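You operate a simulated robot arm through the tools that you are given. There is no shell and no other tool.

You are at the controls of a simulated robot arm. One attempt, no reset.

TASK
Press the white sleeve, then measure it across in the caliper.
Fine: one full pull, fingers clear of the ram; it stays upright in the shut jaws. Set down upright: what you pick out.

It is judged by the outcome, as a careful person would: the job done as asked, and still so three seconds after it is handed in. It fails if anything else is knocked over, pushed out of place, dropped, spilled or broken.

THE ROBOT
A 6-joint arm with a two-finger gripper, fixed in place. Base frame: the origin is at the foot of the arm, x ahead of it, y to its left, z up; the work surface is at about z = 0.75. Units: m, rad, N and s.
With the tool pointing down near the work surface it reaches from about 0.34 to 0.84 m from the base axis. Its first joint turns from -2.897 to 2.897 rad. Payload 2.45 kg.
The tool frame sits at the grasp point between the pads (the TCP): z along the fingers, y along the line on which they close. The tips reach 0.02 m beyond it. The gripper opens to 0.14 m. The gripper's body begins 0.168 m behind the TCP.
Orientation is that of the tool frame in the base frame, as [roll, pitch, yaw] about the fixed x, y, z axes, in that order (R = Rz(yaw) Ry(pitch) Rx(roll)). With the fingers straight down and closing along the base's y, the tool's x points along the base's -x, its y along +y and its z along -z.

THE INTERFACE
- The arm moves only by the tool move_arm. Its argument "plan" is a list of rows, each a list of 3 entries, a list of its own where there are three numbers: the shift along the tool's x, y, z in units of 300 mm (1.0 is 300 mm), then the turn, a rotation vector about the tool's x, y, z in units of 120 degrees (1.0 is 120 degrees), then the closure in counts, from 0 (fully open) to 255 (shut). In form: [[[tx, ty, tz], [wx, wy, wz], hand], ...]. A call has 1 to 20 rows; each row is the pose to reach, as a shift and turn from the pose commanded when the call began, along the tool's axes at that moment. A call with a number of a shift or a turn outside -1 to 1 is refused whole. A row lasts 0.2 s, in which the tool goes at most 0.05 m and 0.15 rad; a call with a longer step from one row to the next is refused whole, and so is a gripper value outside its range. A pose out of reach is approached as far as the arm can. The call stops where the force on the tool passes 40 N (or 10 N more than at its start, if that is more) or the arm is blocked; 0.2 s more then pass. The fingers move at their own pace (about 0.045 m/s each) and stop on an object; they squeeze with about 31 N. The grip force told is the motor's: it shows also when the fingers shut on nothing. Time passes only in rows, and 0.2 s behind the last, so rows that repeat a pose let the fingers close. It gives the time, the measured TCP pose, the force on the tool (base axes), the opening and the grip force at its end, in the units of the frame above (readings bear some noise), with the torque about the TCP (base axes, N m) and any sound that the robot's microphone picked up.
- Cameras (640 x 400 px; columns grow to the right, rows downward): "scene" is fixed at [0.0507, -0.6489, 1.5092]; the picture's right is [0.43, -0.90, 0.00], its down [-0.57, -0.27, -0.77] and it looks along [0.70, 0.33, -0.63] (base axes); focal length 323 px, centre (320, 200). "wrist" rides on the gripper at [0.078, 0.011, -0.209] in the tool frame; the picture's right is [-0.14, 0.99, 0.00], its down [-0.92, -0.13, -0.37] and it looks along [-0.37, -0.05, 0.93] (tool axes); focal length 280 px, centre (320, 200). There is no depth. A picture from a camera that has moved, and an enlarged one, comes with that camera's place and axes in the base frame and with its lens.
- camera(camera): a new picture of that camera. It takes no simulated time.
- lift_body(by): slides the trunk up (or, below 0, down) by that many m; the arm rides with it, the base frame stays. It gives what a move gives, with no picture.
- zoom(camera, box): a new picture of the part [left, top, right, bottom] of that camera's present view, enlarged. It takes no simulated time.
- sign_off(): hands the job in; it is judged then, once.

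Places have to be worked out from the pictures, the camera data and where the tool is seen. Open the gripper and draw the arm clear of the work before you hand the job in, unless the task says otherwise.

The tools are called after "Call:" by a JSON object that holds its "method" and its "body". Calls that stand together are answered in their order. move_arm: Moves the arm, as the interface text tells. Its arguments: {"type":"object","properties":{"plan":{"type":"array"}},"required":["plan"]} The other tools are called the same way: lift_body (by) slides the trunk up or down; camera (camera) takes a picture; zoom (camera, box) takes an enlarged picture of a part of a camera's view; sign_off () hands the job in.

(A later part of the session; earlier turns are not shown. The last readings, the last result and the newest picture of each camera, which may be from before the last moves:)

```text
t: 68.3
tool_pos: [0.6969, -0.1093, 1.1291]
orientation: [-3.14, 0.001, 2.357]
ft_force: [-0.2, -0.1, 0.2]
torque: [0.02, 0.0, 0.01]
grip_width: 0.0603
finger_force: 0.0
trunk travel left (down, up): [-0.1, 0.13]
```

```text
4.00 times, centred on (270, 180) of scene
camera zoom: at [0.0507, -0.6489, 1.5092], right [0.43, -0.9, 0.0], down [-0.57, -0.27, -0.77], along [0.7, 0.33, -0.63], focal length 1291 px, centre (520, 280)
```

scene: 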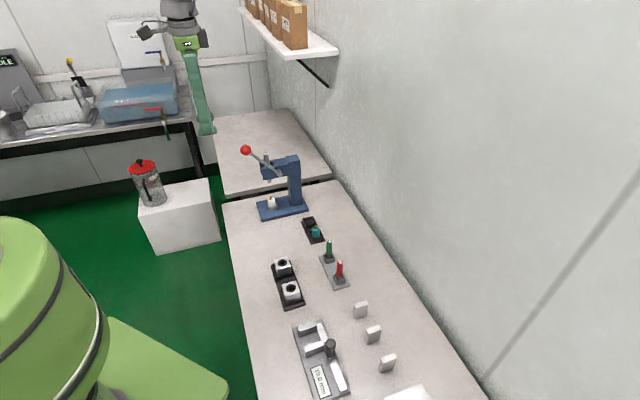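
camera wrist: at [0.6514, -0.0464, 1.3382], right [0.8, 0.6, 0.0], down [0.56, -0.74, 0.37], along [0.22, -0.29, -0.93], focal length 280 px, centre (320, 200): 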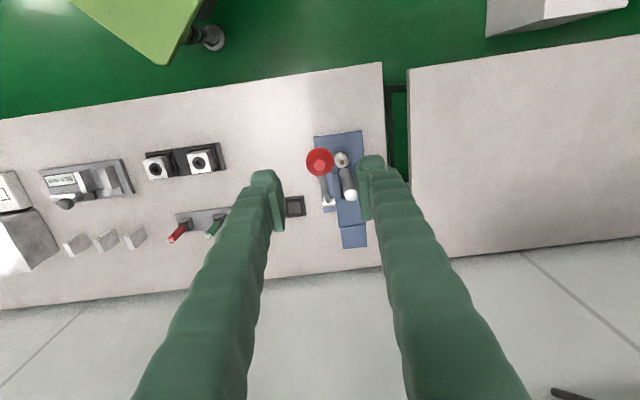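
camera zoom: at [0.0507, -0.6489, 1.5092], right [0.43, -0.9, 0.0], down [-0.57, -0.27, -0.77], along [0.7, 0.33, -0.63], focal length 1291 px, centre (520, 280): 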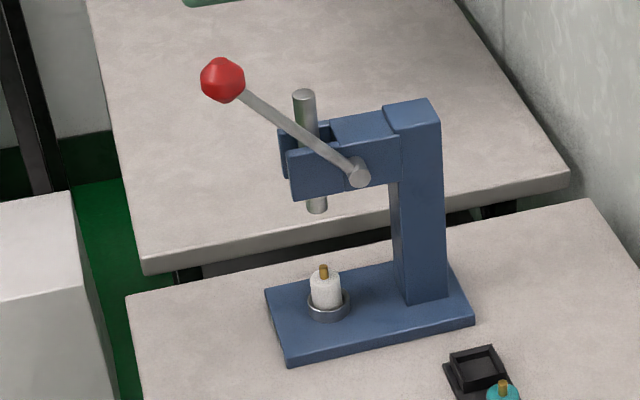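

Everything at the press is back to rest. Next I'll prepare the caliper: travel above it with the tool vertical and look closely.

Call:
{"method": "move_arm", "body": {"plan": [[[-0.0086, -0.16, 0], [0, 0, 0], 160], [[-0.0172, -0.32, 0], [0, 0, 0], 180], [[-0.0258, -0.48, 0], [0, 0, 0], 200], [[-0.0345, -0.64, 0], [0, 0, 0], 220], [[-0.0431, -0.8, 0], [0, 0, 0], 240], [[-0.0517, -0.96, 0], [0, 0, 0], 255], [[-0.0517, -0.96, 0.05], [0, 0, 0], 255], [[-0.0517, -0.96, 0.1], [0, 0, 0], 255]]}}

Call:
{"method": "camera", "body": {"camera": "wrist"}}

```text
t: 70.1
tool_pos: [0.5053, -0.3237, 1.0971]
orientation: [3.14, -0.001, 2.357]
ft_force: [-0.1, 0.9, 0.5]
torque: [0.01, 0.0, -0.01]
grip_width: 0.0001
finger_force: 29.2
trunk travel left (down, up): [-0.1, 0.13]
```

```text
taken
camera wrist: at [0.4586, -0.26, 1.3064], right [0.8, 0.6, 0.0], down [0.56, -0.74, 0.37], along [0.22, -0.29, -0.93], focal length 280 px, centre (320, 200)
```

wrist: 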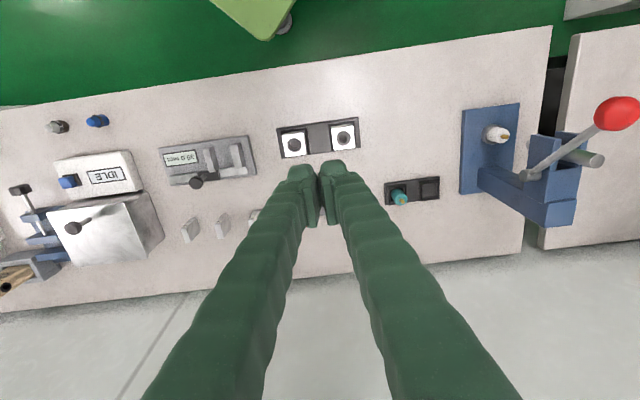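

The caliper is in view. Zooming on it, and checking the press again from this side.

Call:
{"method": "zoom", "body": {"camera": "wrist", "box": [145, 120, 275, 210]}}

Call:
{"method": "zoom", "body": {"camera": "wrist", "box": [440, 80, 640, 240]}}

```text
4.44 times, centred on (210, 165) of wrist
camera zoom: at [0.4586, -0.26, 1.3064], right [0.8, 0.6, 0.0], down [0.56, -0.74, 0.37], along [0.22, -0.29, -0.93], focal length 1246 px, centre (809, 356)
```

zoom: 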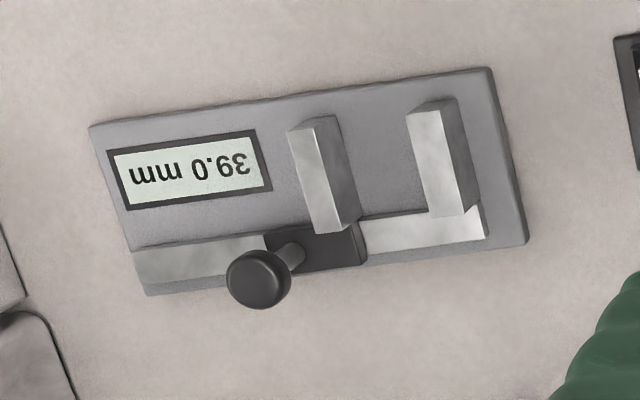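

```text
2.50 times, centred on (540, 160) of wrist
camera zoom: at [0.4586, -0.26, 1.3064], right [0.8, 0.6, 0.0], down [0.56, -0.74, 0.37], along [0.22, -0.29, -0.93], focal length 701 px, centre (-230, 300)
```

zoom: 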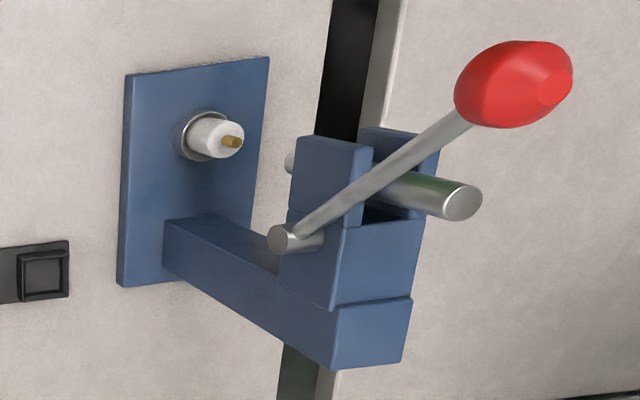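

The caliper reads 39.0 mm. I'll move closer above it for a precise measurement of the jaws and knob.

Call:
{"method": "move_arm", "body": {"plan": [[[0.0174, -0.1263, 0.0916], [0, 0, 0], 255], [[0.0348, -0.2525, 0.1832], [0, 0, 0], 255], [[0.0522, -0.3788, 0.2748], [0, 0, 0], 255], [[0.0696, -0.505, 0.3664], [0, 0, 0], 255], [[0.087, -0.6313, 0.458], [0, 0, 0], 255], [[0.087, -0.6313, 0.458], [0, 0, 0], 255]]}}

Call:
{"method": "camera", "body": {"camera": "wrist"}}

Call:
{"method": "zoom", "body": {"camera": "wrist", "box": [220, 110, 400, 260]}}

```text
t: 71.5
tool_pos: [0.3523, -0.4382, 0.9604]
orientation: [3.141, -0.003, 2.355]
ft_force: [-0.9, -0.2, 0.4]
torque: [0.02, 0.01, -0.01]
grip_width: 0.0001
finger_force: 29.2
trunk travel left (down, up): [-0.1, 0.13]
```

```text
taken
camera wrist: at [0.3061, -0.3748, 1.1701], right [0.8, 0.6, 0.0], down [0.56, -0.74, 0.37], along [0.22, -0.29, -0.93], focal length 280 px, centre (320, 200)
```

wrist: 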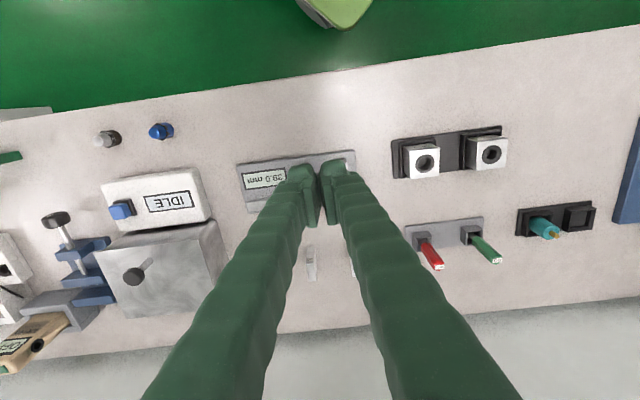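

```text
2.67 times, centred on (310, 185) of wrist
camera zoom: at [0.3061, -0.3748, 1.1701], right [0.8, 0.6, 0.0], down [0.56, -0.74, 0.37], along [0.22, -0.29, -0.93], focal length 748 px, centre (347, 240)
```

zoom: 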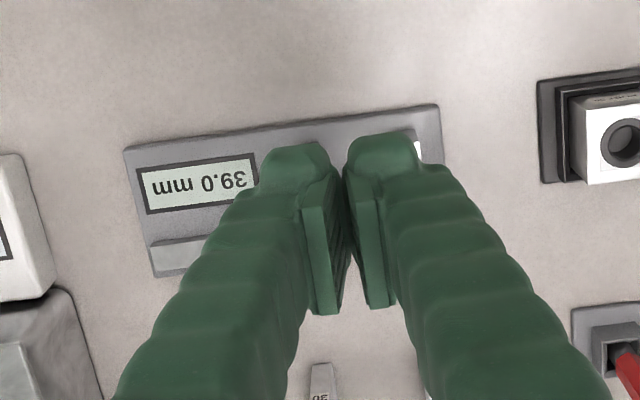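

The closed fingers hide the jaws; opening them wide to see between.

Call:
{"method": "move_arm", "body": {"plan": [[[0, 0, 0], [0, 0, 0], 170], [[0, 0, 0], [0, 0, 0], 100], [[0, 0, 0], [0, 0, 0], 40], [[0, 0, 0], [0, 0, 0], 0], [[0, 0, 0], [0, 0, 0], 0], [[0, 0, 0], [0, 0, 0], 0], [[0, 0, 0], [0, 0, 0], 0], [[0, 0, 0], [0, 0, 0], 0]]}}

Call:
{"method": "zoom", "body": {"camera": "wrist", "box": [230, 120, 380, 240]}}

```text
t: 73.3
tool_pos: [0.3533, -0.4372, 0.9609]
orientation: [3.142, -0.002, 2.357]
ft_force: [-0.8, -0.1, 0.9]
torque: [-0.02, 0.01, -0.03]
grip_width: 0.1405
finger_force: 0.1
trunk travel left (down, up): [-0.1, 0.13]
```

```text
3.33 times, centred on (305, 180) of wrist
camera zoom: at [0.3065, -0.3744, 1.1702], right [0.8, 0.6, 0.0], down [0.56, -0.74, 0.37], along [0.22, -0.29, -0.93], focal length 935 px, centre (370, 267)
```

zoom: 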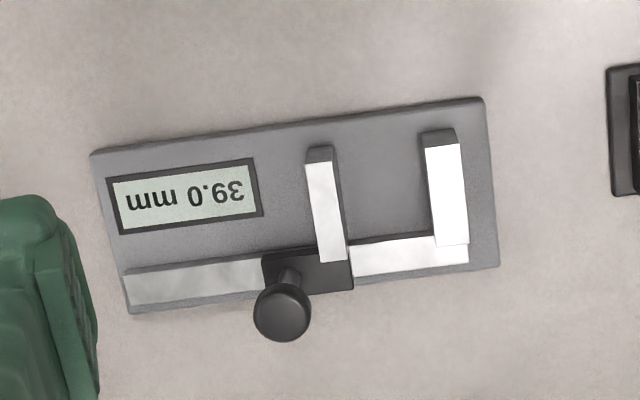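

Caliper measured precisely: jaw faces at e1 −0.0396 (fixed) and −0.0783 (sliding), jaws e2 0.582–0.627, jaw tops z 0.786, plate 0.761; slider knob at (e1 −0.106, e2 0.634, z 0.8185). I'll close the fingers and lower them just inside the knob, to push the slider open for more room.

Call:
{"method": "move_arm", "body": {"plan": [[[-0.1242, -0.026, 0], [0, 0, 0], 255], [[-0.2483, -0.052, 0], [0, 0, 0], 255], [[-0.2483, -0.052, 0], [0, 0, 0], 255], [[-0.2483, -0.052, 0], [0, 0, 0], 255], [[-0.2483, -0.052, 0], [0, 0, 0], 255], [[-0.2483, -0.052, 0], [0, 0, 0], 255], [[-0.2483, -0.052, 0], [0, 0, 0], 255], [[-0.2483, -0.052, 0], [0, 0, 0], 255], [[-0.2483, -0.052, 0.1077], [0, 0, 0], 255], [[-0.2483, -0.052, 0.2153], [0, 0, 0], 255], [[-0.2483, -0.052, 0.323], [0, 0, 0], 255], [[-0.2483, -0.052, 0.4307], [0, 0, 0], 255], [[-0.2483, -0.052, 0.4307], [0, 0, 0], 255]]}}

Call:
{"method": "zoom", "body": {"camera": "scene", "box": [270, 290, 390, 400]}}

Call:
{"method": "camera", "body": {"camera": "wrist"}}

```text
t: 76.1
tool_pos: [0.3918, -0.5025, 0.8336]
orientation: [3.14, 0.004, 2.357]
ft_force: [-3.2, 2.5, 28.0]
torque: [-0.48, 0.51, -0.09]
grip_width: 0.0
finger_force: 29.7
trunk travel left (down, up): [-0.1, 0.13]
```

```text
3.64 times, centred on (330, 345) of scene
camera zoom: at [0.0507, -0.6489, 1.5092], right [0.43, -0.9, 0.0], down [-0.57, -0.27, -0.77], along [0.7, 0.33, -0.63], focal length 1174 px, centre (284, -327)
```

zoom: 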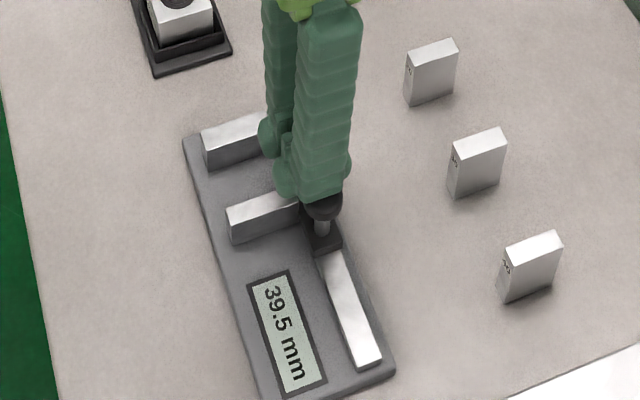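

```text
taken
camera wrist: at [0.3457, -0.4385, 1.0425], right [0.8, 0.6, 0.0], down [0.56, -0.74, 0.37], along [0.22, -0.3, -0.93], focal length 280 px, centre (320, 200)
```

wrist: 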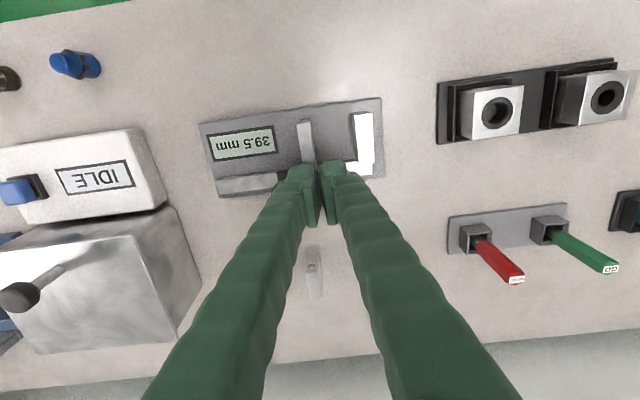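

The fingertips caught the knob's edge (28 N down, slider nudged to 39.5). I'll lift off, shift 8 mm away from the knob, and lower again beside it.

Call:
{"method": "move_arm", "body": {"plan": [[[0, 0, -0.0333], [0, 0, 0], 255], [[0, 0, -0.0667], [0, 0, 0], 255], [[0, 0.0267, -0.0667], [0, 0, 0], 255], [[0, 0.0267, -0.0333], [0, 0, 0], 255], [[0, 0.0267, 0], [0, 0, 0], 255], [[0, 0.0267, 0], [0, 0, 0], 255]]}}

Call:
{"method": "zoom", "body": {"camera": "scene", "box": [290, 300, 380, 390]}}

```text
t: 77.5
tool_pos: [0.3982, -0.4968, 0.8318]
orientation: [3.141, -0.003, 2.356]
ft_force: [0.3, -0.1, -0.4]
torque: [0.01, -0.01, 0.01]
grip_width: 0.0
finger_force: 29.7
trunk travel left (down, up): [-0.1, 0.13]
```

```text
4.44 times, centred on (335, 345) of scene
camera zoom: at [0.0507, -0.6489, 1.5092], right [0.43, -0.9, 0.0], down [-0.57, -0.27, -0.77], along [0.7, 0.33, -0.63], focal length 1434 px, centre (253, -444)
```

zoom: 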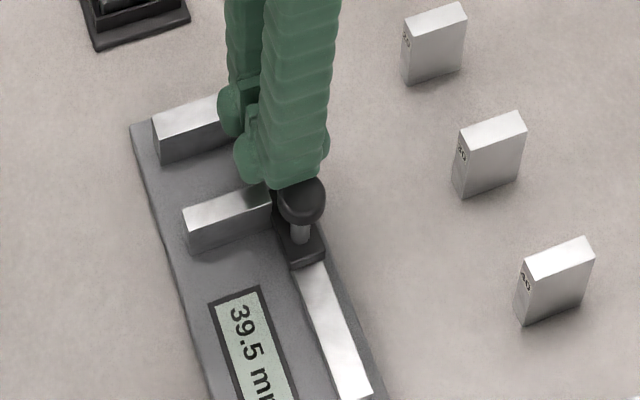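

Now clear beside the knob with no contact. Pushing the slider open along the beam in 4 mm steps.

Call:
{"method": "move_arm", "body": {"plan": [[[0, -0.0133, 0], [0, 0, 0], 255], [[0, -0.0267, 0], [0, 0, 0], 255], [[0, -0.04, 0], [0, 0, 0], 255], [[0, -0.0533, 0], [0, 0, 0], 255], [[0, -0.0667, 0], [0, 0, 0], 255], [[0, -0.08, 0], [0, 0, 0], 255], [[0, -0.0933, 0], [0, 0, 0], 255], [[0, -0.1067, 0], [0, 0, 0], 255], [[0, -0.1067, 0], [0, 0, 0], 255]]}}

Call:
{"method": "zoom", "body": {"camera": "scene", "box": [290, 300, 380, 390]}}

```text
t: 78.4
tool_pos: [0.3946, -0.4986, 0.8321]
orientation: [3.138, -0.003, 2.359]
ft_force: [17.3, 16.1, 4.6]
torque: [0.11, -0.13, 0.06]
grip_width: 0.0
finger_force: 29.7
trunk travel left (down, up): [-0.1, 0.13]
stopped in row 4: the force on the tool passed its limit at 44 N (the readings are from after the stop); the commanded pose is now the measured one
```

```text
4.44 times, centred on (335, 345) of scene
camera zoom: at [0.0507, -0.6489, 1.5092], right [0.43, -0.9, 0.0], down [-0.57, -0.27, -0.77], along [0.7, 0.33, -0.63], focal length 1434 px, centre (253, -444)
```

zoom: 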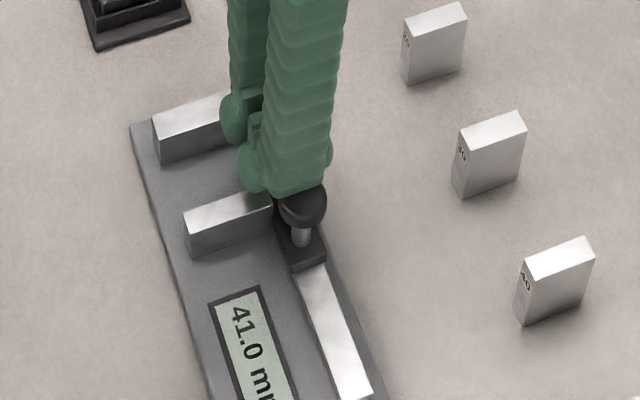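

The slider hits its own end stop at about 41 mm, so that is the widest it opens — still enough. I'll back off the knob, rise, and test the arm's reach for approaching the caliper from the fixed-jaw end (azimuth −135°).

Call:
{"method": "move_arm", "body": {"plan": [[[0, 0.02, 0], [0, 0, 0], 255], [[0, 0.04, 0], [0, 0, 0], 255], [[0, 0.04, -0.15], [0, 0, 0], 255], [[0, 0.04, -0.3], [0, 0, 0], 230], [[0, 0.04, -0.45], [0, 0, 0], 200], [[0, 0.04, -0.45], [0, 0, 0.0682], 180], [[0, 0.04, -0.45], [0, 0, 0.1364], 165], [[0, 0.04, -0.45], [0, 0, 0.2045], 165], [[0, 0.04, -0.45], [0, 0, 0.2727], 165], [[0, 0.04, -0.45], [0, 0, 0.3409], 165], [[0, 0.04, -0.45], [0, 0, 0.4091], 165], [[0, 0.04, -0.45], [0, 0, 0.4773], 165], [[0, 0.04, -0.45], [0, 0, 0.5455], 165], [[0, 0.04, -0.45], [0, 0, 0.6136], 165], [[0, 0.04, -0.45], [0, 0, 0.6818], 165], [[0, 0.04, -0.45], [0, 0, 0.75], 165], [[0, 0.04, -0.45], [0, 0, 0.75], 165]]}}

Call:
{"method": "camera", "body": {"camera": "wrist"}}

Call:
{"method": "camera", "body": {"camera": "scene"}}

```text
t: 82.0
tool_pos: [0.4016, -0.4939, 0.9668]
orientation: [-3.14, -0.002, 0.784]
ft_force: [-0.2, 0.8, 0.6]
torque: [0.0, -0.01, -0.01]
grip_width: 0.0493
finger_force: 0.0
trunk travel left (down, up): [-0.1, 0.13]
```

```text
taken
camera wrist: at [0.4659, -0.4471, 1.1756], right [0.6, -0.8, 0.0], down [-0.74, -0.56, 0.37], along [-0.29, -0.22, -0.93], focal length 280 px, centre (320, 200)
```

wrist: 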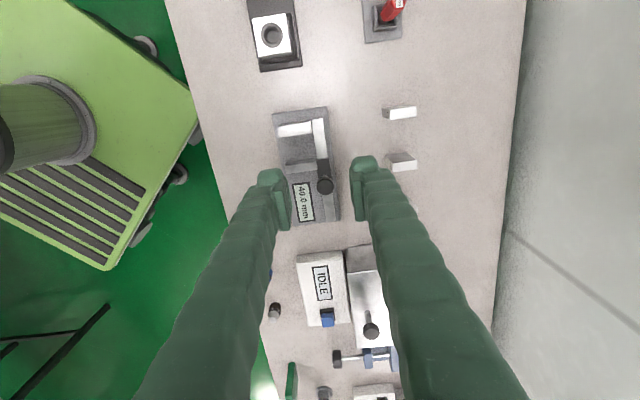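

```text
taken
```

scene: 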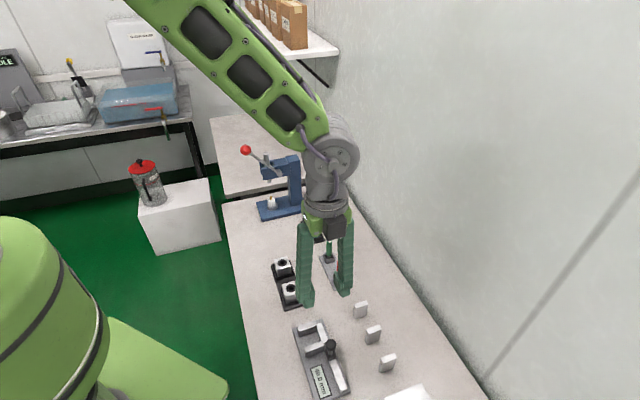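

Yaw to −135° is fine. Now testing the 40° tilt above the caliper gap.

Call:
{"method": "move_arm", "body": {"plan": [[[0, 0, 0], [0, -0.0667, 0], 165], [[0, 0, 0], [0, -0.1333, 0], 165], [[0, 0, 0], [0, -0.2, 0], 165], [[0, 0, 0], [0, -0.2667, 0], 165], [[0, 0, 0], [0, -0.3333, 0], 165], [[0.005, -0.055, 0.1], [0, -0.3333, 0], 165], [[0.01, -0.11, 0.2], [0, -0.3333, 0], 165], [[0.01, -0.11, 0.2], [0, -0.3333, 0], 165]]}}

Call:
{"method": "camera", "body": {"camera": "wrist"}}

Call:
{"method": "camera", "body": {"camera": "scene"}}

```text
t: 83.8
tool_pos: [0.3794, -0.4671, 0.9065]
orientation: [-3.139, 0.696, 0.789]
ft_force: [0.0, -0.1, 0.0]
torque: [-0.02, 0.04, 0.0]
grip_width: 0.0494
finger_force: 0.0
trunk travel left (down, up): [-0.1, 0.13]
```

```text
taken
camera wrist: at [0.5264, -0.3378, 1.0165], right [0.63, -0.77, 0.09], down [-0.42, -0.24, 0.87], along [-0.66, -0.58, -0.48], focal length 280 px, centre (320, 200)
```

wrist: 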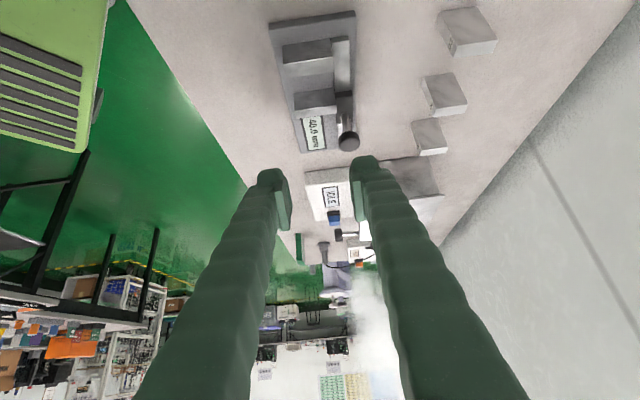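

```text
taken
```

scene: 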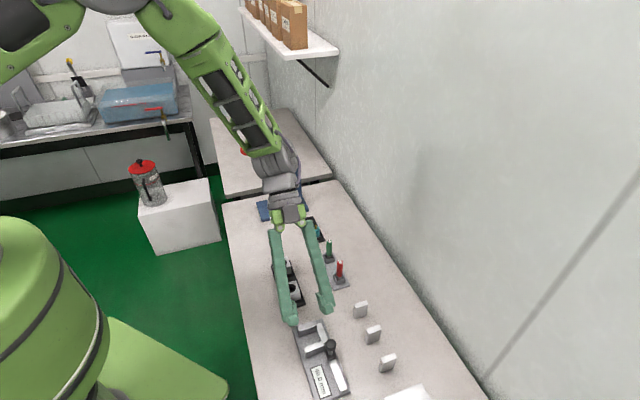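

Reachable with no flags. Now I'll go back for the sleeve: rise, and swing toward the press while turning back to azimuth −45° in two stages.

Call:
{"method": "move_arm", "body": {"plan": [[[-0.1072, 0, -0.1277], [0, 0, 0], 165], [[-0.2143, 0, -0.2553], [0, 0, 0], 165], [[-0.3215, 0, -0.383], [0, 0, 0], 165], [[-0.258, -0.0278, -0.5234], [-0.0402, 0, -0.0479], 165], [[-0.1516, -0.0556, -0.6127], [-0.0804, 0, -0.0958], 165], [[-0.0452, -0.0833, -0.702], [-0.1206, 0, -0.1436], 165], [[0.0612, -0.1111, -0.7913], [-0.1608, 0, -0.1915], 165], [[0.1676, -0.1389, -0.8806], [-0.201, 0, -0.2394], 165], [[0.274, -0.1667, -0.9699], [-0.2411, 0, -0.2873], 165], [[0.274, -0.1667, -0.9699], [-0.2411, 0, -0.2873], 165]]}}

```text
t: 86.0
tool_pos: [0.522, -0.2562, 1.077]
orientation: [-3.141, 0.692, 1.573]
ft_force: [-0.7, -0.3, -0.2]
torque: [-0.04, 0.0, -0.05]
grip_width: 0.0494
finger_force: 0.2
trunk travel left (down, up): [-0.1, 0.13]
```

Halfway there with no flags. Continuing to a safe standoff in front of the press.

Call:
{"method": "move_arm", "body": {"plan": [[[0.0948, 0.0836, -0.0786], [-0.0399, 0, -0.0481], 165], [[0.1896, 0.1672, -0.1571], [-0.0798, 0, -0.0963], 165], [[0.2844, 0.2509, -0.2357], [-0.1196, 0, -0.1444], 165], [[0.3792, 0.3345, -0.3142], [-0.1595, 0, -0.1925], 165], [[0.474, 0.4181, -0.3928], [-0.1994, 0, -0.2406], 165], [[0.5688, 0.5017, -0.4713], [-0.2393, 0, -0.2888], 165], [[0.5688, 0.5017, -0.4713], [-0.2393, 0, -0.2888], 165]]}}

Call:
{"method": "camera", "body": {"camera": "wrist"}}

```text
t: 87.6
tool_pos: [0.6734, -0.0341, 1.0774]
orientation: [-3.14, 0.692, 2.36]
ft_force: [0.3, 0.2, -0.5]
torque: [-0.01, 0.02, 0.02]
grip_width: 0.0495
finger_force: 0.2
trunk travel left (down, up): [-0.1, 0.13]
```

```text
taken
camera wrist: at [0.5438, 0.1103, 1.1877], right [0.77, 0.63, 0.09], down [0.25, -0.42, 0.87], along [0.58, -0.65, -0.48], focal length 280 px, centre (320, 200)
```

wrist: 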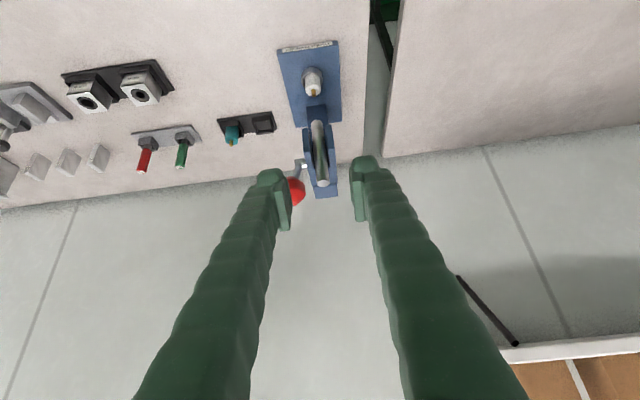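

In position. Descending in front of the press to working height.

Call:
{"method": "move_arm", "body": {"plan": [[[0.0964, 0, 0.1163], [0, 0, 0], 165], [[0.1928, 0, 0.2326], [0, 0, 0], 165], [[0.2891, 0, 0.349], [0, 0, 0], 165], [[0.3855, 0, 0.4653], [0, 0, 0], 165], [[0.4819, 0, 0.5816], [0, 0, 0], 165], [[0.4819, 0, 0.5816], [0, 0, 0], 165]]}}

Call:
{"method": "zoom", "body": {"camera": "wrist", "box": [260, 120, 390, 230]}}

```text
t: 89.0
tool_pos: [0.6728, -0.0366, 0.8512]
orientation: [-3.138, 0.694, 2.357]
ft_force: [0.0, 0.4, 0.0]
torque: [-0.01, -0.03, 0.03]
grip_width: 0.0492
finger_force: 0.2
trunk travel left (down, up): [-0.1, 0.13]
```

```text
3.64 times, centred on (325, 175) of wrist
camera zoom: at [0.544, 0.1088, 0.9617], right [0.78, 0.63, 0.09], down [0.25, -0.42, 0.87], along [0.58, -0.65, -0.48], focal length 1020 px, centre (302, 291)
```

zoom: 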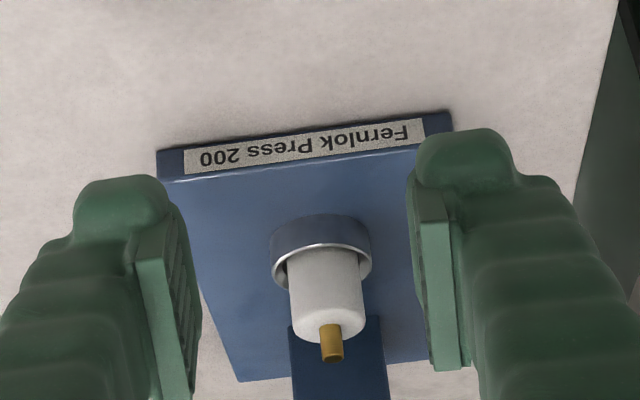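

The sleeve axis is at e1 0.4506, e2 0.6243 — right on the nest. Advancing with the pads 6 mm past its axis this time, at z 0.8135.

Call:
{"method": "move_arm", "body": {"plan": [[[0.0797, 0, 0.0958], [0, 0, 0], 165], [[-0.0099, 0, 0.1705], [0, 0, 0], 165], [[-0.0996, 0, 0.2451], [0, 0, 0], 165], [[-0.1893, 0, 0.3196], [0, 0, 0], 165], [[-0.2506, 0, 0.3706], [0, 0, 0], 165], [[-0.2506, 0, 0.3706], [0, 0, 0], 165]]}}

Call:
{"method": "zoom", "body": {"camera": "wrist", "box": [250, 110, 390, 230]}}

Call:
{"method": "zoom", "body": {"camera": "scene", "box": [220, 130, 320, 230]}}

```text
t: 90.4
tool_pos: [0.7638, -0.1267, 0.813]
orientation: [-3.14, 0.693, 2.359]
ft_force: [-0.1, 0.0, -0.2]
torque: [-0.02, 0.0, 0.02]
grip_width: 0.0494
finger_force: 0.1
trunk travel left (down, up): [-0.1, 0.13]
```

```text
3.33 times, centred on (320, 170) of wrist
camera zoom: at [0.6357, 0.0172, 0.9243], right [0.78, 0.63, 0.09], down [0.25, -0.42, 0.87], along [0.58, -0.65, -0.48], focal length 935 px, centre (320, 300)
```

zoom: 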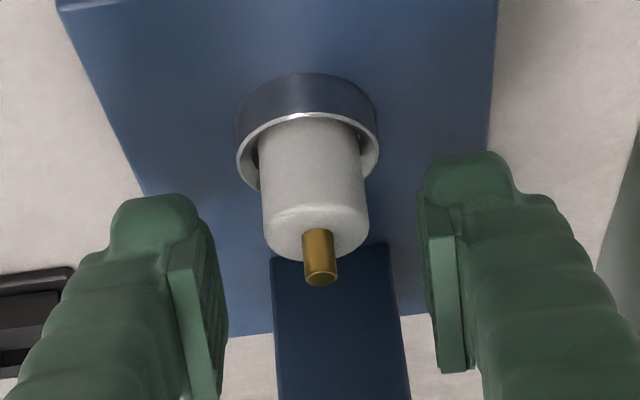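

```text
4.00 times, centred on (270, 180) of scene
camera zoom: at [0.0507, -0.6489, 1.5092], right [0.43, -0.9, 0.0], down [-0.57, -0.27, -0.77], along [0.7, 0.33, -0.63], focal length 1291 px, centre (520, 280)
```

zoom: 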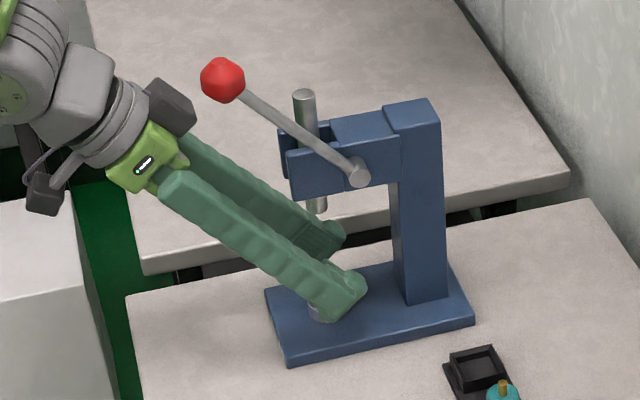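

Aligned: the sleeve top sits exactly where predicted, 6–7 mm behind the grasp point. Closing.

Call:
{"method": "move_arm", "body": {"plan": [[[0, -0.0023, 0], [0, 0, 0], 180], [[0, -0.0023, 0], [0, 0, 0], 200], [[0, -0.0023, 0], [0, 0, 0], 225], [[0, -0.0023, 0], [0, 0, 0], 255], [[0, -0.0023, 0], [0, 0, 0], 255], [[0, -0.0023, 0], [0, 0, 0], 255]]}}

Call:
{"method": "zoom", "body": {"camera": "wrist", "box": [250, 110, 390, 230]}}

```text
t: 91.8
tool_pos: [0.7642, -0.1272, 0.8133]
orientation: [-3.14, 0.693, 2.358]
ft_force: [-0.5, 0.7, -0.1]
torque: [-0.01, 0.0, -0.01]
grip_width: 0.0218
finger_force: 31.1
trunk travel left (down, up): [-0.1, 0.13]
```

```text
3.33 times, centred on (320, 170) of wrist
camera zoom: at [0.6348, 0.0171, 0.9243], right [0.77, 0.63, 0.09], down [0.25, -0.42, 0.87], along [0.58, -0.65, -0.48], focal length 935 px, centre (320, 300)
```

zoom: 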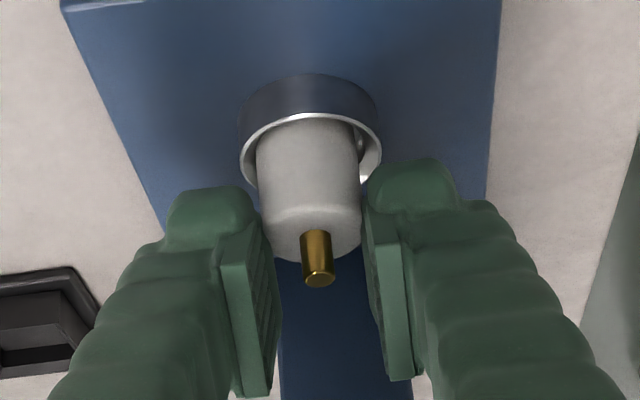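

Gripped (pads stand ~2 mm proud each, so 21.8 mm reads true for a 25.4 mm sleeve). Lifting 25 mm out of the nest.

Call:
{"method": "move_arm", "body": {"plan": [[[-0.0107, 0, -0.0128], [0, 0, 0], 255], [[-0.0213, 0, -0.0256], [0, 0, 0], 255], [[-0.032, 0, -0.0385], [0, 0, 0], 255], [[-0.0426, 0, -0.0513], [0, 0, 0], 255], [[-0.0533, 0, -0.0641], [0, 0, 0], 255], [[-0.0533, 0, -0.0641], [0, 0, 0], 255]]}}

Call:
{"method": "zoom", "body": {"camera": "wrist", "box": [250, 110, 390, 230]}}

Call:
{"method": "zoom", "body": {"camera": "scene", "box": [255, 165, 305, 215]}}

```text
t: 93.2
tool_pos: [0.7627, -0.1283, 0.8383]
orientation: [-3.141, 0.693, 2.358]
ft_force: [0.5, -0.4, -0.9]
torque: [0.0, 0.0, 0.0]
grip_width: 0.022
finger_force: 31.1
trunk travel left (down, up): [-0.1, 0.13]
```

```text
3.33 times, centred on (320, 170) of wrist
camera zoom: at [0.6342, 0.0178, 0.9491], right [0.77, 0.63, 0.09], down [0.25, -0.42, 0.87], along [0.58, -0.65, -0.48], focal length 935 px, centre (320, 300)
```

zoom: 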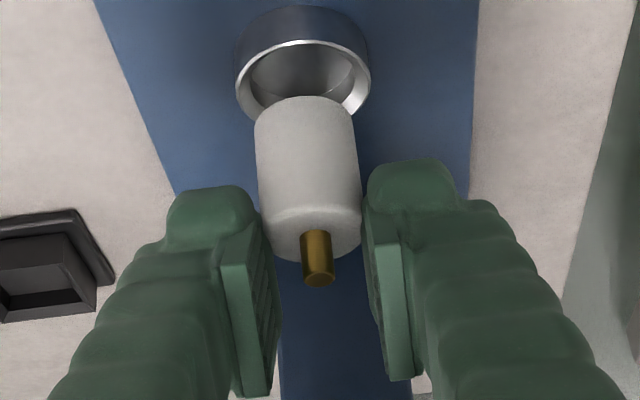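

```text
8.00 times, centred on (280, 190) of scene
camera zoom: at [0.0507, -0.6489, 1.5092], right [0.43, -0.9, 0.0], down [-0.57, -0.27, -0.77], along [0.7, 0.33, -0.63], focal length 2582 px, centre (640, 280)
```

zoom: 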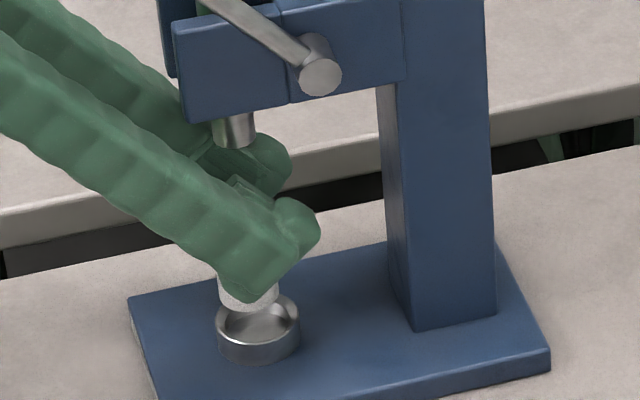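

Held upright and clear of the nest. Backing straight out of the press and rising to travel height.

Call:
{"method": "move_arm", "body": {"plan": [[[0.0641, 0, -0.0533], [0, 0, 0], 255], [[0.1281, 0, -0.1066], [0, 0, 0], 255], [[0.2434, 0, -0.2026], [0, 0, 0], 255], [[0.2904, 0, -0.3283], [0, 0, 0], 255], [[0.1946, 0, -0.4437], [0, 0, 0], 255], [[0.0987, 0, -0.559], [0, 0, 0], 255], [[0.0029, 0, -0.6744], [0, 0, 0], 255], [[-0.0929, 0, -0.7898], [0, 0, 0], 255], [[-0.1781, 0, -0.8923], [0, 0, 0], 255], [[-0.1781, 0, -0.8923], [0, 0, 0], 255]]}}

Call:
{"method": "camera", "body": {"camera": "wrist"}}

Call:
{"method": "camera", "body": {"camera": "scene"}}

```text
t: 95.4
tool_pos: [0.6709, -0.0359, 1.0791]
orientation: [-3.139, 0.694, 2.358]
ft_force: [1.2, 0.2, -0.2]
torque: [0.03, -0.04, 0.0]
grip_width: 0.0219
finger_force: 31.4
trunk travel left (down, up): [-0.1, 0.13]
```

```text
taken
camera wrist: at [0.5427, 0.1097, 1.19], right [0.77, 0.63, 0.09], down [0.25, -0.42, 0.87], along [0.58, -0.65, -0.48], focal length 280 px, centre (320, 200)
```

wrist: 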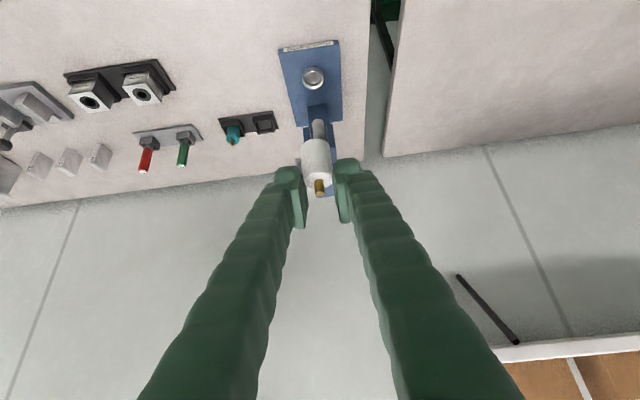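

```text
taken
```

scene: 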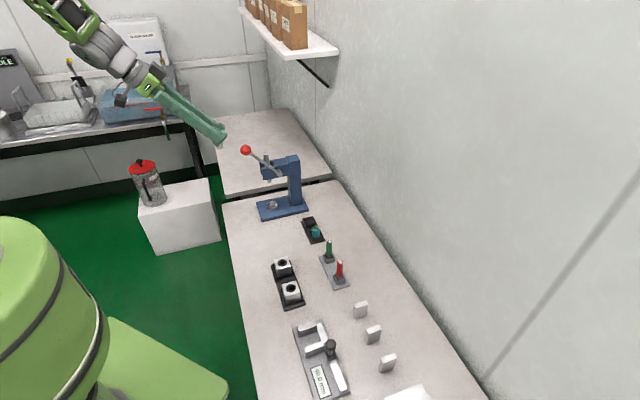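

Swinging toward the caliper at travel height, turning the tool 45° first.

Call:
{"method": "move_arm", "body": {"plan": [[[-0.0214, -0.1461, 0.0178], [0.04, 0, 0.0481], 255], [[-0.0427, -0.2922, 0.0355], [0.08, 0, 0.0961], 255], [[-0.0641, -0.4384, 0.0533], [0.12, 0, 0.1442], 255], [[-0.0854, -0.5845, 0.0711], [0.1599, 0, 0.1922], 255], [[-0.1068, -0.7306, 0.0888], [0.1999, 0, 0.2403], 255], [[-0.1281, -0.8767, 0.1066], [0.2399, 0, 0.2883], 255], [[-0.1281, -0.8767, 0.1066], [0.2399, 0, 0.2883], 255]]}}

```text
t: 97.0
tool_pos: [0.5212, -0.2569, 1.0785]
orientation: [-3.141, 0.694, 1.571]
ft_force: [0.0, 0.3, -0.6]
torque: [0.05, 0.01, 0.03]
grip_width: 0.0221
finger_force: 31.3
trunk travel left (down, up): [-0.1, 0.13]
```

Continuing the swing to above the caliper gap, turning to azimuth −135°.

Call:
{"method": "move_arm", "body": {"plan": [[[-0.0908, -0.079, 0.0756], [0.04, 0, 0.0481], 255], [[-0.1816, -0.1579, 0.1511], [0.08, 0, 0.0961], 255], [[-0.2724, -0.2369, 0.2267], [0.12, 0, 0.1442], 255], [[-0.3631, -0.3158, 0.3022], [0.1599, 0, 0.1922], 255], [[-0.4539, -0.3948, 0.3778], [0.1999, 0, 0.2403], 255], [[-0.5447, -0.4737, 0.4533], [0.2399, 0, 0.2883], 255], [[-0.5447, -0.4737, 0.4533], [0.2399, 0, 0.2883], 255]]}}

Call:
{"method": "camera", "body": {"camera": "wrist"}}

Call:
{"method": "camera", "body": {"camera": "scene"}}

```text
t: 98.6
tool_pos: [0.3784, -0.4698, 1.0789]
orientation: [-3.141, 0.694, 0.785]
ft_force: [-0.5, -0.1, 0.0]
torque: [-0.02, -0.02, 0.0]
grip_width: 0.0218
finger_force: 30.6
trunk travel left (down, up): [-0.1, 0.13]
```

```text
taken
camera wrist: at [0.5243, -0.3402, 1.1884], right [0.63, -0.78, 0.09], down [-0.42, -0.24, 0.87], along [-0.66, -0.58, -0.48], focal length 280 px, centre (320, 200)
```

wrist: 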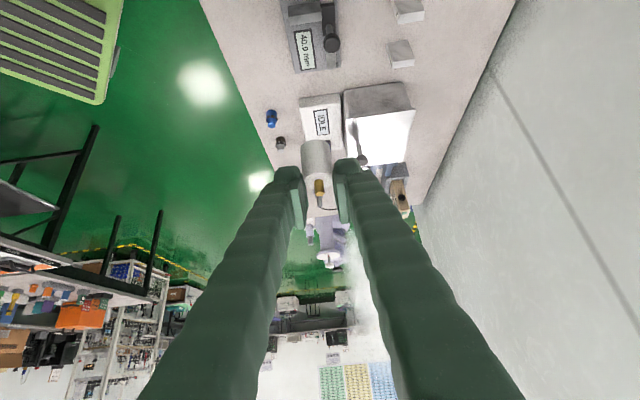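

```text
taken
```

scene: 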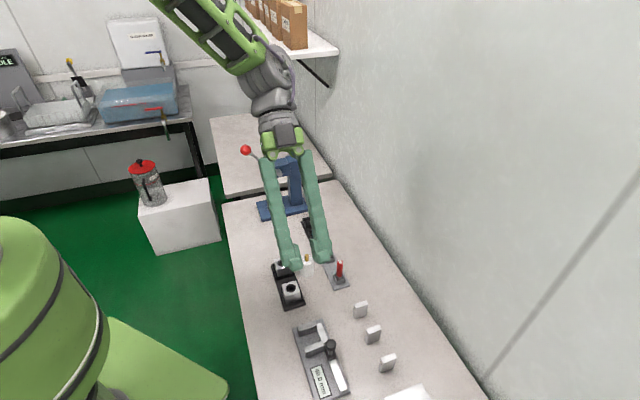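

Over the gap. Lowering to just above the jaws and shifting 3 mm away from the beam side, then I'll check alignment.

Call:
{"method": "move_arm", "body": {"plan": [[[0.0885, -0.002, 0.1064], [0, 0, 0], 255], [[0.177, -0.004, 0.2128], [0, 0, 0], 255], [[0.2656, -0.006, 0.3192], [0, 0, 0], 255], [[0.3541, -0.008, 0.4256], [0, 0, 0], 255], [[0.4426, -0.01, 0.532], [0, 0, 0], 255], [[0.4426, -0.01, 0.532], [0, 0, 0], 255]]}}

Call:
{"method": "camera", "body": {"camera": "wrist"}}

Call:
{"method": "zoom", "body": {"camera": "scene", "box": [270, 280, 380, 390]}}

Call:
{"method": "zoom", "body": {"camera": "wrist", "box": [250, 90, 390, 220]}}

```text
t: 100.0
tool_pos: [0.3767, -0.4681, 0.8699]
orientation: [-3.139, 0.695, 0.785]
ft_force: [0.2, -0.5, -0.6]
torque: [-0.01, -0.02, -0.03]
grip_width: 0.0216
finger_force: 31.0
trunk travel left (down, up): [-0.1, 0.13]
```

```text
taken
camera wrist: at [0.5222, -0.3382, 0.9812], right [0.63, -0.77, 0.09], down [-0.42, -0.24, 0.87], along [-0.66, -0.58, -0.48], focal length 280 px, centre (320, 200)
```

wrist: 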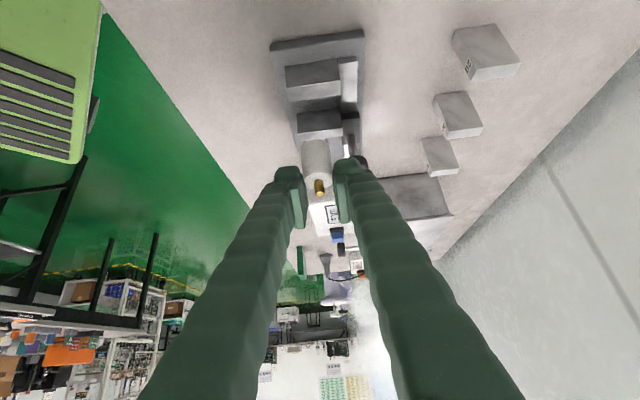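

```text
3.64 times, centred on (325, 335) of scene
camera zoom: at [0.0507, -0.6489, 1.5092], right [0.43, -0.9, 0.0], down [-0.57, -0.27, -0.77], along [0.7, 0.33, -0.63], focal length 1174 px, centre (302, -291)
```

zoom: 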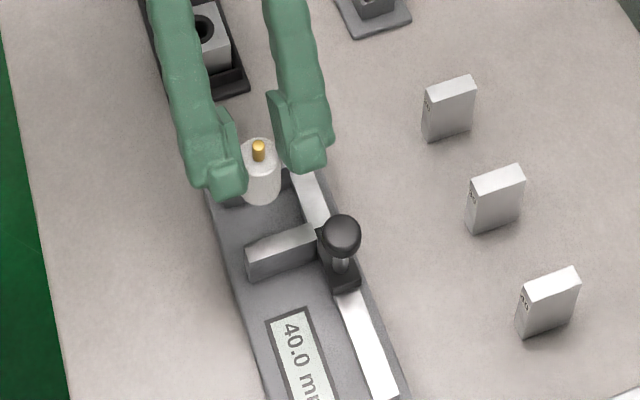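

```text
3.08 times, centred on (320, 155) of wrist
camera zoom: at [0.5222, -0.3382, 0.9812], right [0.63, -0.77, 0.09], down [-0.42, -0.24, 0.87], along [-0.66, -0.58, -0.48], focal length 863 px, centre (320, 338)
```

zoom: 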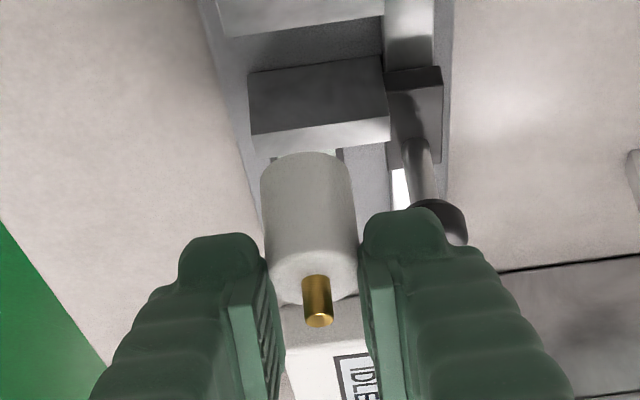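

Alignment is good: sleeve axis at e1 −0.057, e2 0.597, midway in the gap and upright. Lowering to the caliper bed, slowing for the last few millimetres.

Call:
{"method": "move_arm", "body": {"plan": [[[0.0426, 0, 0.0512], [0, 0, 0], 255], [[0.0853, 0, 0.1025], [0, 0, 0], 255], [[0.1194, 0, 0.1435], [0, 0, 0], 255], [[0.1258, 0, 0.1512], [0, 0, 0], 255], [[0.13, 0, 0.1563], [0, 0, 0], 255], [[0.13, 0, 0.1563], [0, 0, 0], 255]]}}

Call:
{"method": "zoom", "body": {"camera": "scene", "box": [290, 290, 370, 370]}}

Call:
{"method": "zoom", "body": {"camera": "wrist", "box": [250, 90, 390, 220]}}

```text
t: 101.4
tool_pos: [0.3748, -0.4669, 0.8102]
orientation: [-3.14, 0.694, 0.787]
ft_force: [0.0, -0.3, -0.1]
torque: [0.0, 0.0, 0.02]
grip_width: 0.022
finger_force: 31.1
trunk travel left (down, up): [-0.1, 0.13]
```

```text
5.00 times, centred on (330, 330) of scene
camera zoom: at [0.0507, -0.6489, 1.5092], right [0.43, -0.9, 0.0], down [-0.57, -0.27, -0.77], along [0.7, 0.33, -0.63], focal length 1614 px, centre (270, -450)
```

zoom: 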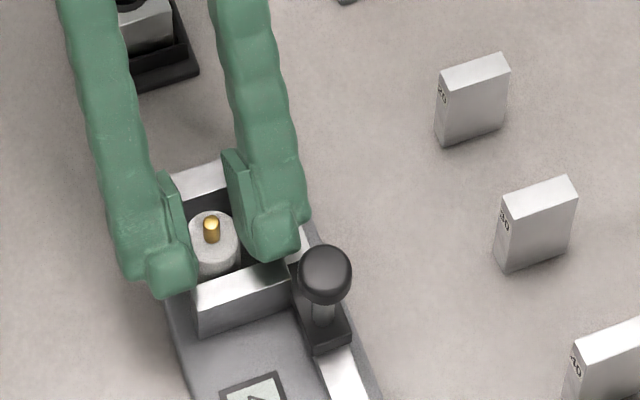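

```text
3.08 times, centred on (320, 155) of wrist
camera zoom: at [0.5216, -0.3375, 0.9204], right [0.63, -0.78, 0.09], down [-0.42, -0.24, 0.87], along [-0.66, -0.58, -0.48], focal length 863 px, centre (320, 338)
```

zoom: 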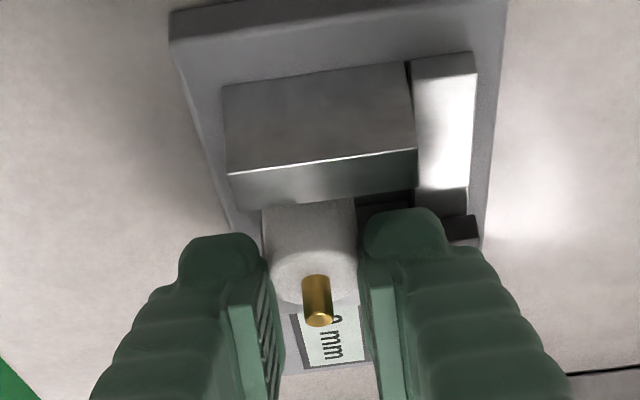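

The sleeve is down between the jaws, ~3 mm above the bed, no contact yet. Lowering in 1 mm steps until it touches.

Call:
{"method": "move_arm", "body": {"plan": [[[0.0021, 0, 0.0026], [0, 0, 0], 255], [[0.0043, 0, 0.0051], [0, 0, 0], 255], [[0.0064, 0, 0.0077], [0, 0, 0], 255], [[0.0085, 0, 0.0102], [0, 0, 0], 255], [[0.0085, 0, 0.0102], [0, 0, 0], 255]]}}

Call:
{"method": "zoom", "body": {"camera": "scene", "box": [300, 300, 360, 360]}}

```text
t: 102.6
tool_pos: [0.3761, -0.4671, 0.808]
orientation: [3.14, 0.697, 0.785]
ft_force: [-0.3, 3.4, 27.1]
torque: [0.11, -0.09, 0.01]
grip_width: 0.0217
finger_force: 30.9
trunk travel left (down, up): [-0.1, 0.13]
```

```text
6.67 times, centred on (330, 330) of scene
camera zoom: at [0.0507, -0.6489, 1.5092], right [0.43, -0.9, 0.0], down [-0.57, -0.27, -0.77], along [0.7, 0.33, -0.63], focal length 2151 px, centre (253, -667)
```

zoom: 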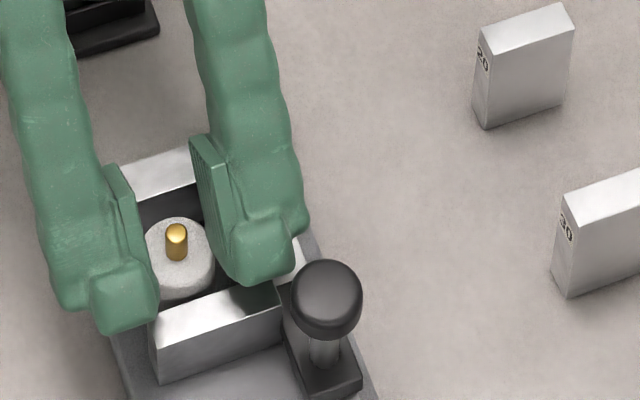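

Touched down on the bed (27 N). I'll relieve the push, open the fingers just enough, and check the sleeve stands by itself before withdrawing.

Call:
{"method": "move_arm", "body": {"plan": [[[-0.0053, 0, -0.0064], [0, 0, 0], 255], [[-0.0053, 0, -0.0064], [0, 0, 0], 212], [[-0.0053, 0, -0.0064], [0, 0, 0], 206], [[-0.0053, 0, -0.0064], [0, 0, 0], 199], [[-0.0053, 0, -0.0064], [0, 0, 0], 199]]}}

Call:
{"method": "zoom", "body": {"camera": "scene", "box": [300, 300, 360, 360]}}

Call:
{"method": "zoom", "body": {"camera": "wrist", "box": [250, 90, 390, 220]}}

```text
t: 103.8
tool_pos: [0.3751, -0.4664, 0.8089]
orientation: [-3.139, 0.695, 0.788]
ft_force: [0.2, -0.4, -0.3]
torque: [0.0, 0.03, 0.02]
grip_width: 0.0309
finger_force: 0.0
trunk travel left (down, up): [-0.1, 0.13]
```

```text
6.67 times, centred on (330, 330) of scene
camera zoom: at [0.0507, -0.6489, 1.5092], right [0.43, -0.9, 0.0], down [-0.57, -0.27, -0.77], along [0.7, 0.33, -0.63], focal length 2151 px, centre (253, -667)
```

zoom: 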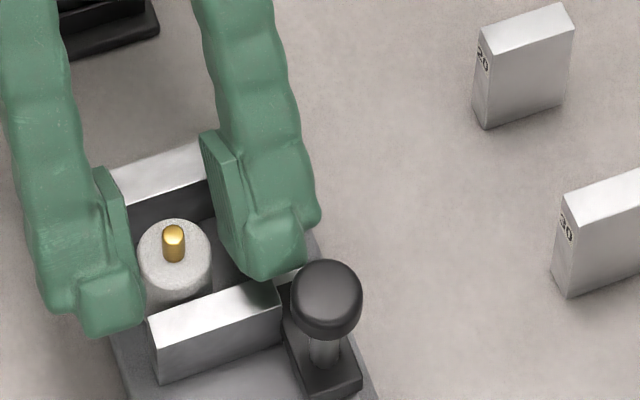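

```text
3.08 times, centred on (320, 155) of wrist
camera zoom: at [0.5217, -0.3377, 0.919], right [0.63, -0.78, 0.09], down [-0.42, -0.24, 0.87], along [-0.66, -0.58, -0.48], focal length 863 px, centre (320, 338)
```

zoom: 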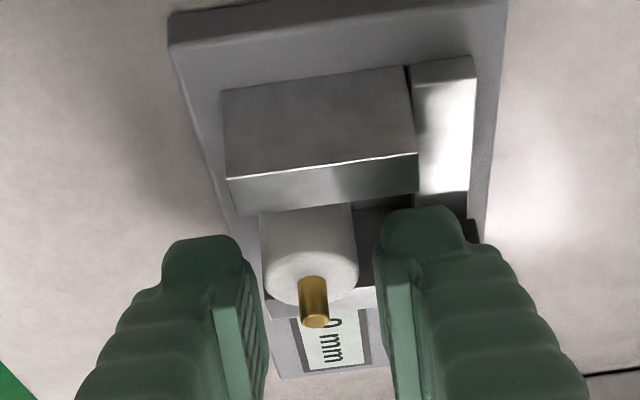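

It stands upright on its own between the jaws with clear gaps to both pads. Withdrawing the fingers straight back along the tool axis.

Call:
{"method": "move_arm", "body": {"plan": [[[0, -0.0017, -0.02], [0, 0, 0], 199], [[0, -0.0017, -0.06], [0, 0, 0], 199], [[0, -0.0017, -0.13], [0, 0, 0], 199], [[0, -0.0017, -0.28], [0, 0, 0], 199], [[0, -0.0017, -0.44], [0, 0, 0], 199], [[0, -0.0017, -0.6], [0, 0, 0], 199], [[0, -0.0017, -0.6], [0, 0, 0], 199]]}}

Call:
{"method": "camera", "body": {"camera": "wrist"}}

Call:
{"method": "zoom", "body": {"camera": "scene", "box": [290, 290, 370, 370]}}

```text
t: 105.4
tool_pos: [0.4567, -0.3865, 0.9477]
orientation: [-3.141, 0.696, 0.786]
ft_force: [0.2, 0.0, 0.4]
torque: [0.01, 0.02, 0.02]
grip_width: 0.0309
finger_force: 0.0
trunk travel left (down, up): [-0.1, 0.13]
```

```text
taken
camera wrist: at [0.6026, -0.2565, 1.0581], right [0.63, -0.78, 0.09], down [-0.42, -0.24, 0.87], along [-0.66, -0.58, -0.48], focal length 280 px, centre (320, 200)
```

wrist: 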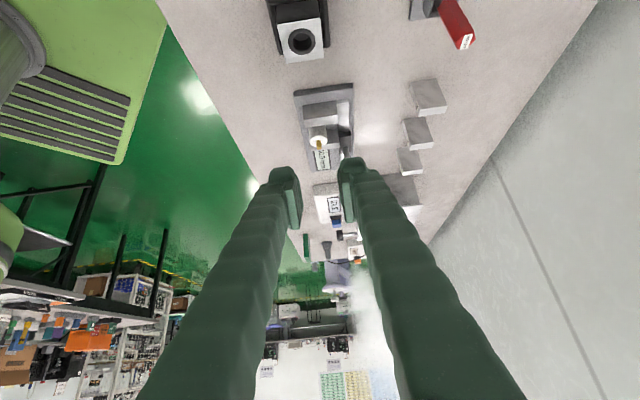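

```text
5.00 times, centred on (330, 330) of scene
camera zoom: at [0.0507, -0.6489, 1.5092], right [0.43, -0.9, 0.0], down [-0.57, -0.27, -0.77], along [0.7, 0.33, -0.63], focal length 1614 px, centre (270, -450)
```

zoom: 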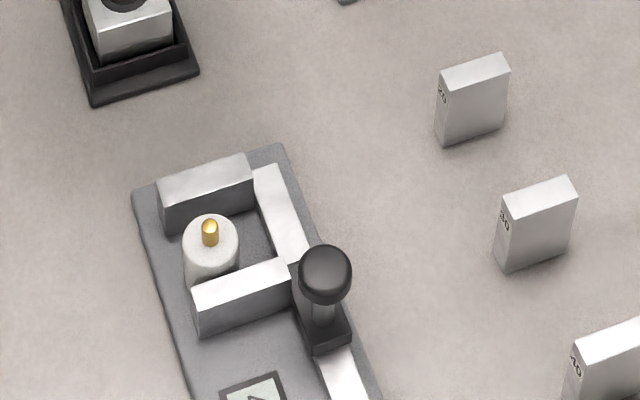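

The sleeve stands squarely between the open jaws. Now I'll bring the tool vertical with fingers closed, to a spot behind the slider knob.

Call:
{"method": "move_arm", "body": {"plan": [[[0, 0, -0.05], [0, 0.0665, 0], 230], [[-0.1031, 0.0252, 0.0341], [0, 0.1329, 0], 255], [[-0.2062, 0.0504, 0.1183], [0, 0.1994, 0], 255], [[-0.3094, 0.0756, 0.2024], [0, 0.2658, 0], 255], [[-0.4125, 0.1008, 0.3366], [0, 0.3323, 0], 255], [[-0.5156, 0.126, 0.4207], [0, 0.3323, 0], 255], [[-0.5156, 0.126, 0.4207], [0, 0.3323, 0], 255]]}}

Call:
{"method": "camera", "body": {"camera": "wrist"}}

Call:
{"method": "camera", "body": {"camera": "scene"}}

```text
refused: row 5 steps farther than a row can; nothing moved
```

```text
taken
camera wrist: at [0.6026, -0.2565, 1.0581], right [0.63, -0.78, 0.09], down [-0.42, -0.24, 0.87], along [-0.66, -0.58, -0.48], focal length 280 px, centre (320, 200)
```

wrist: 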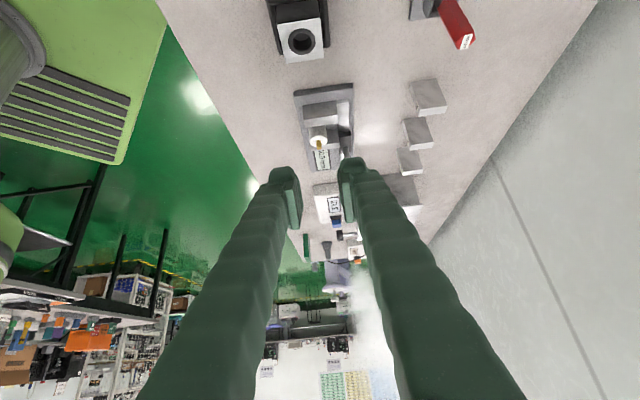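

```text
taken
```

scene: 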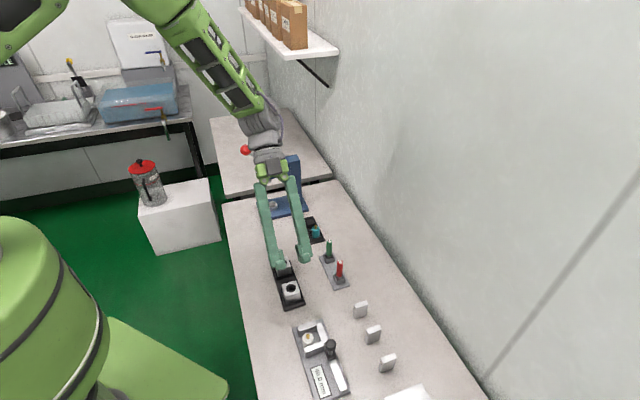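

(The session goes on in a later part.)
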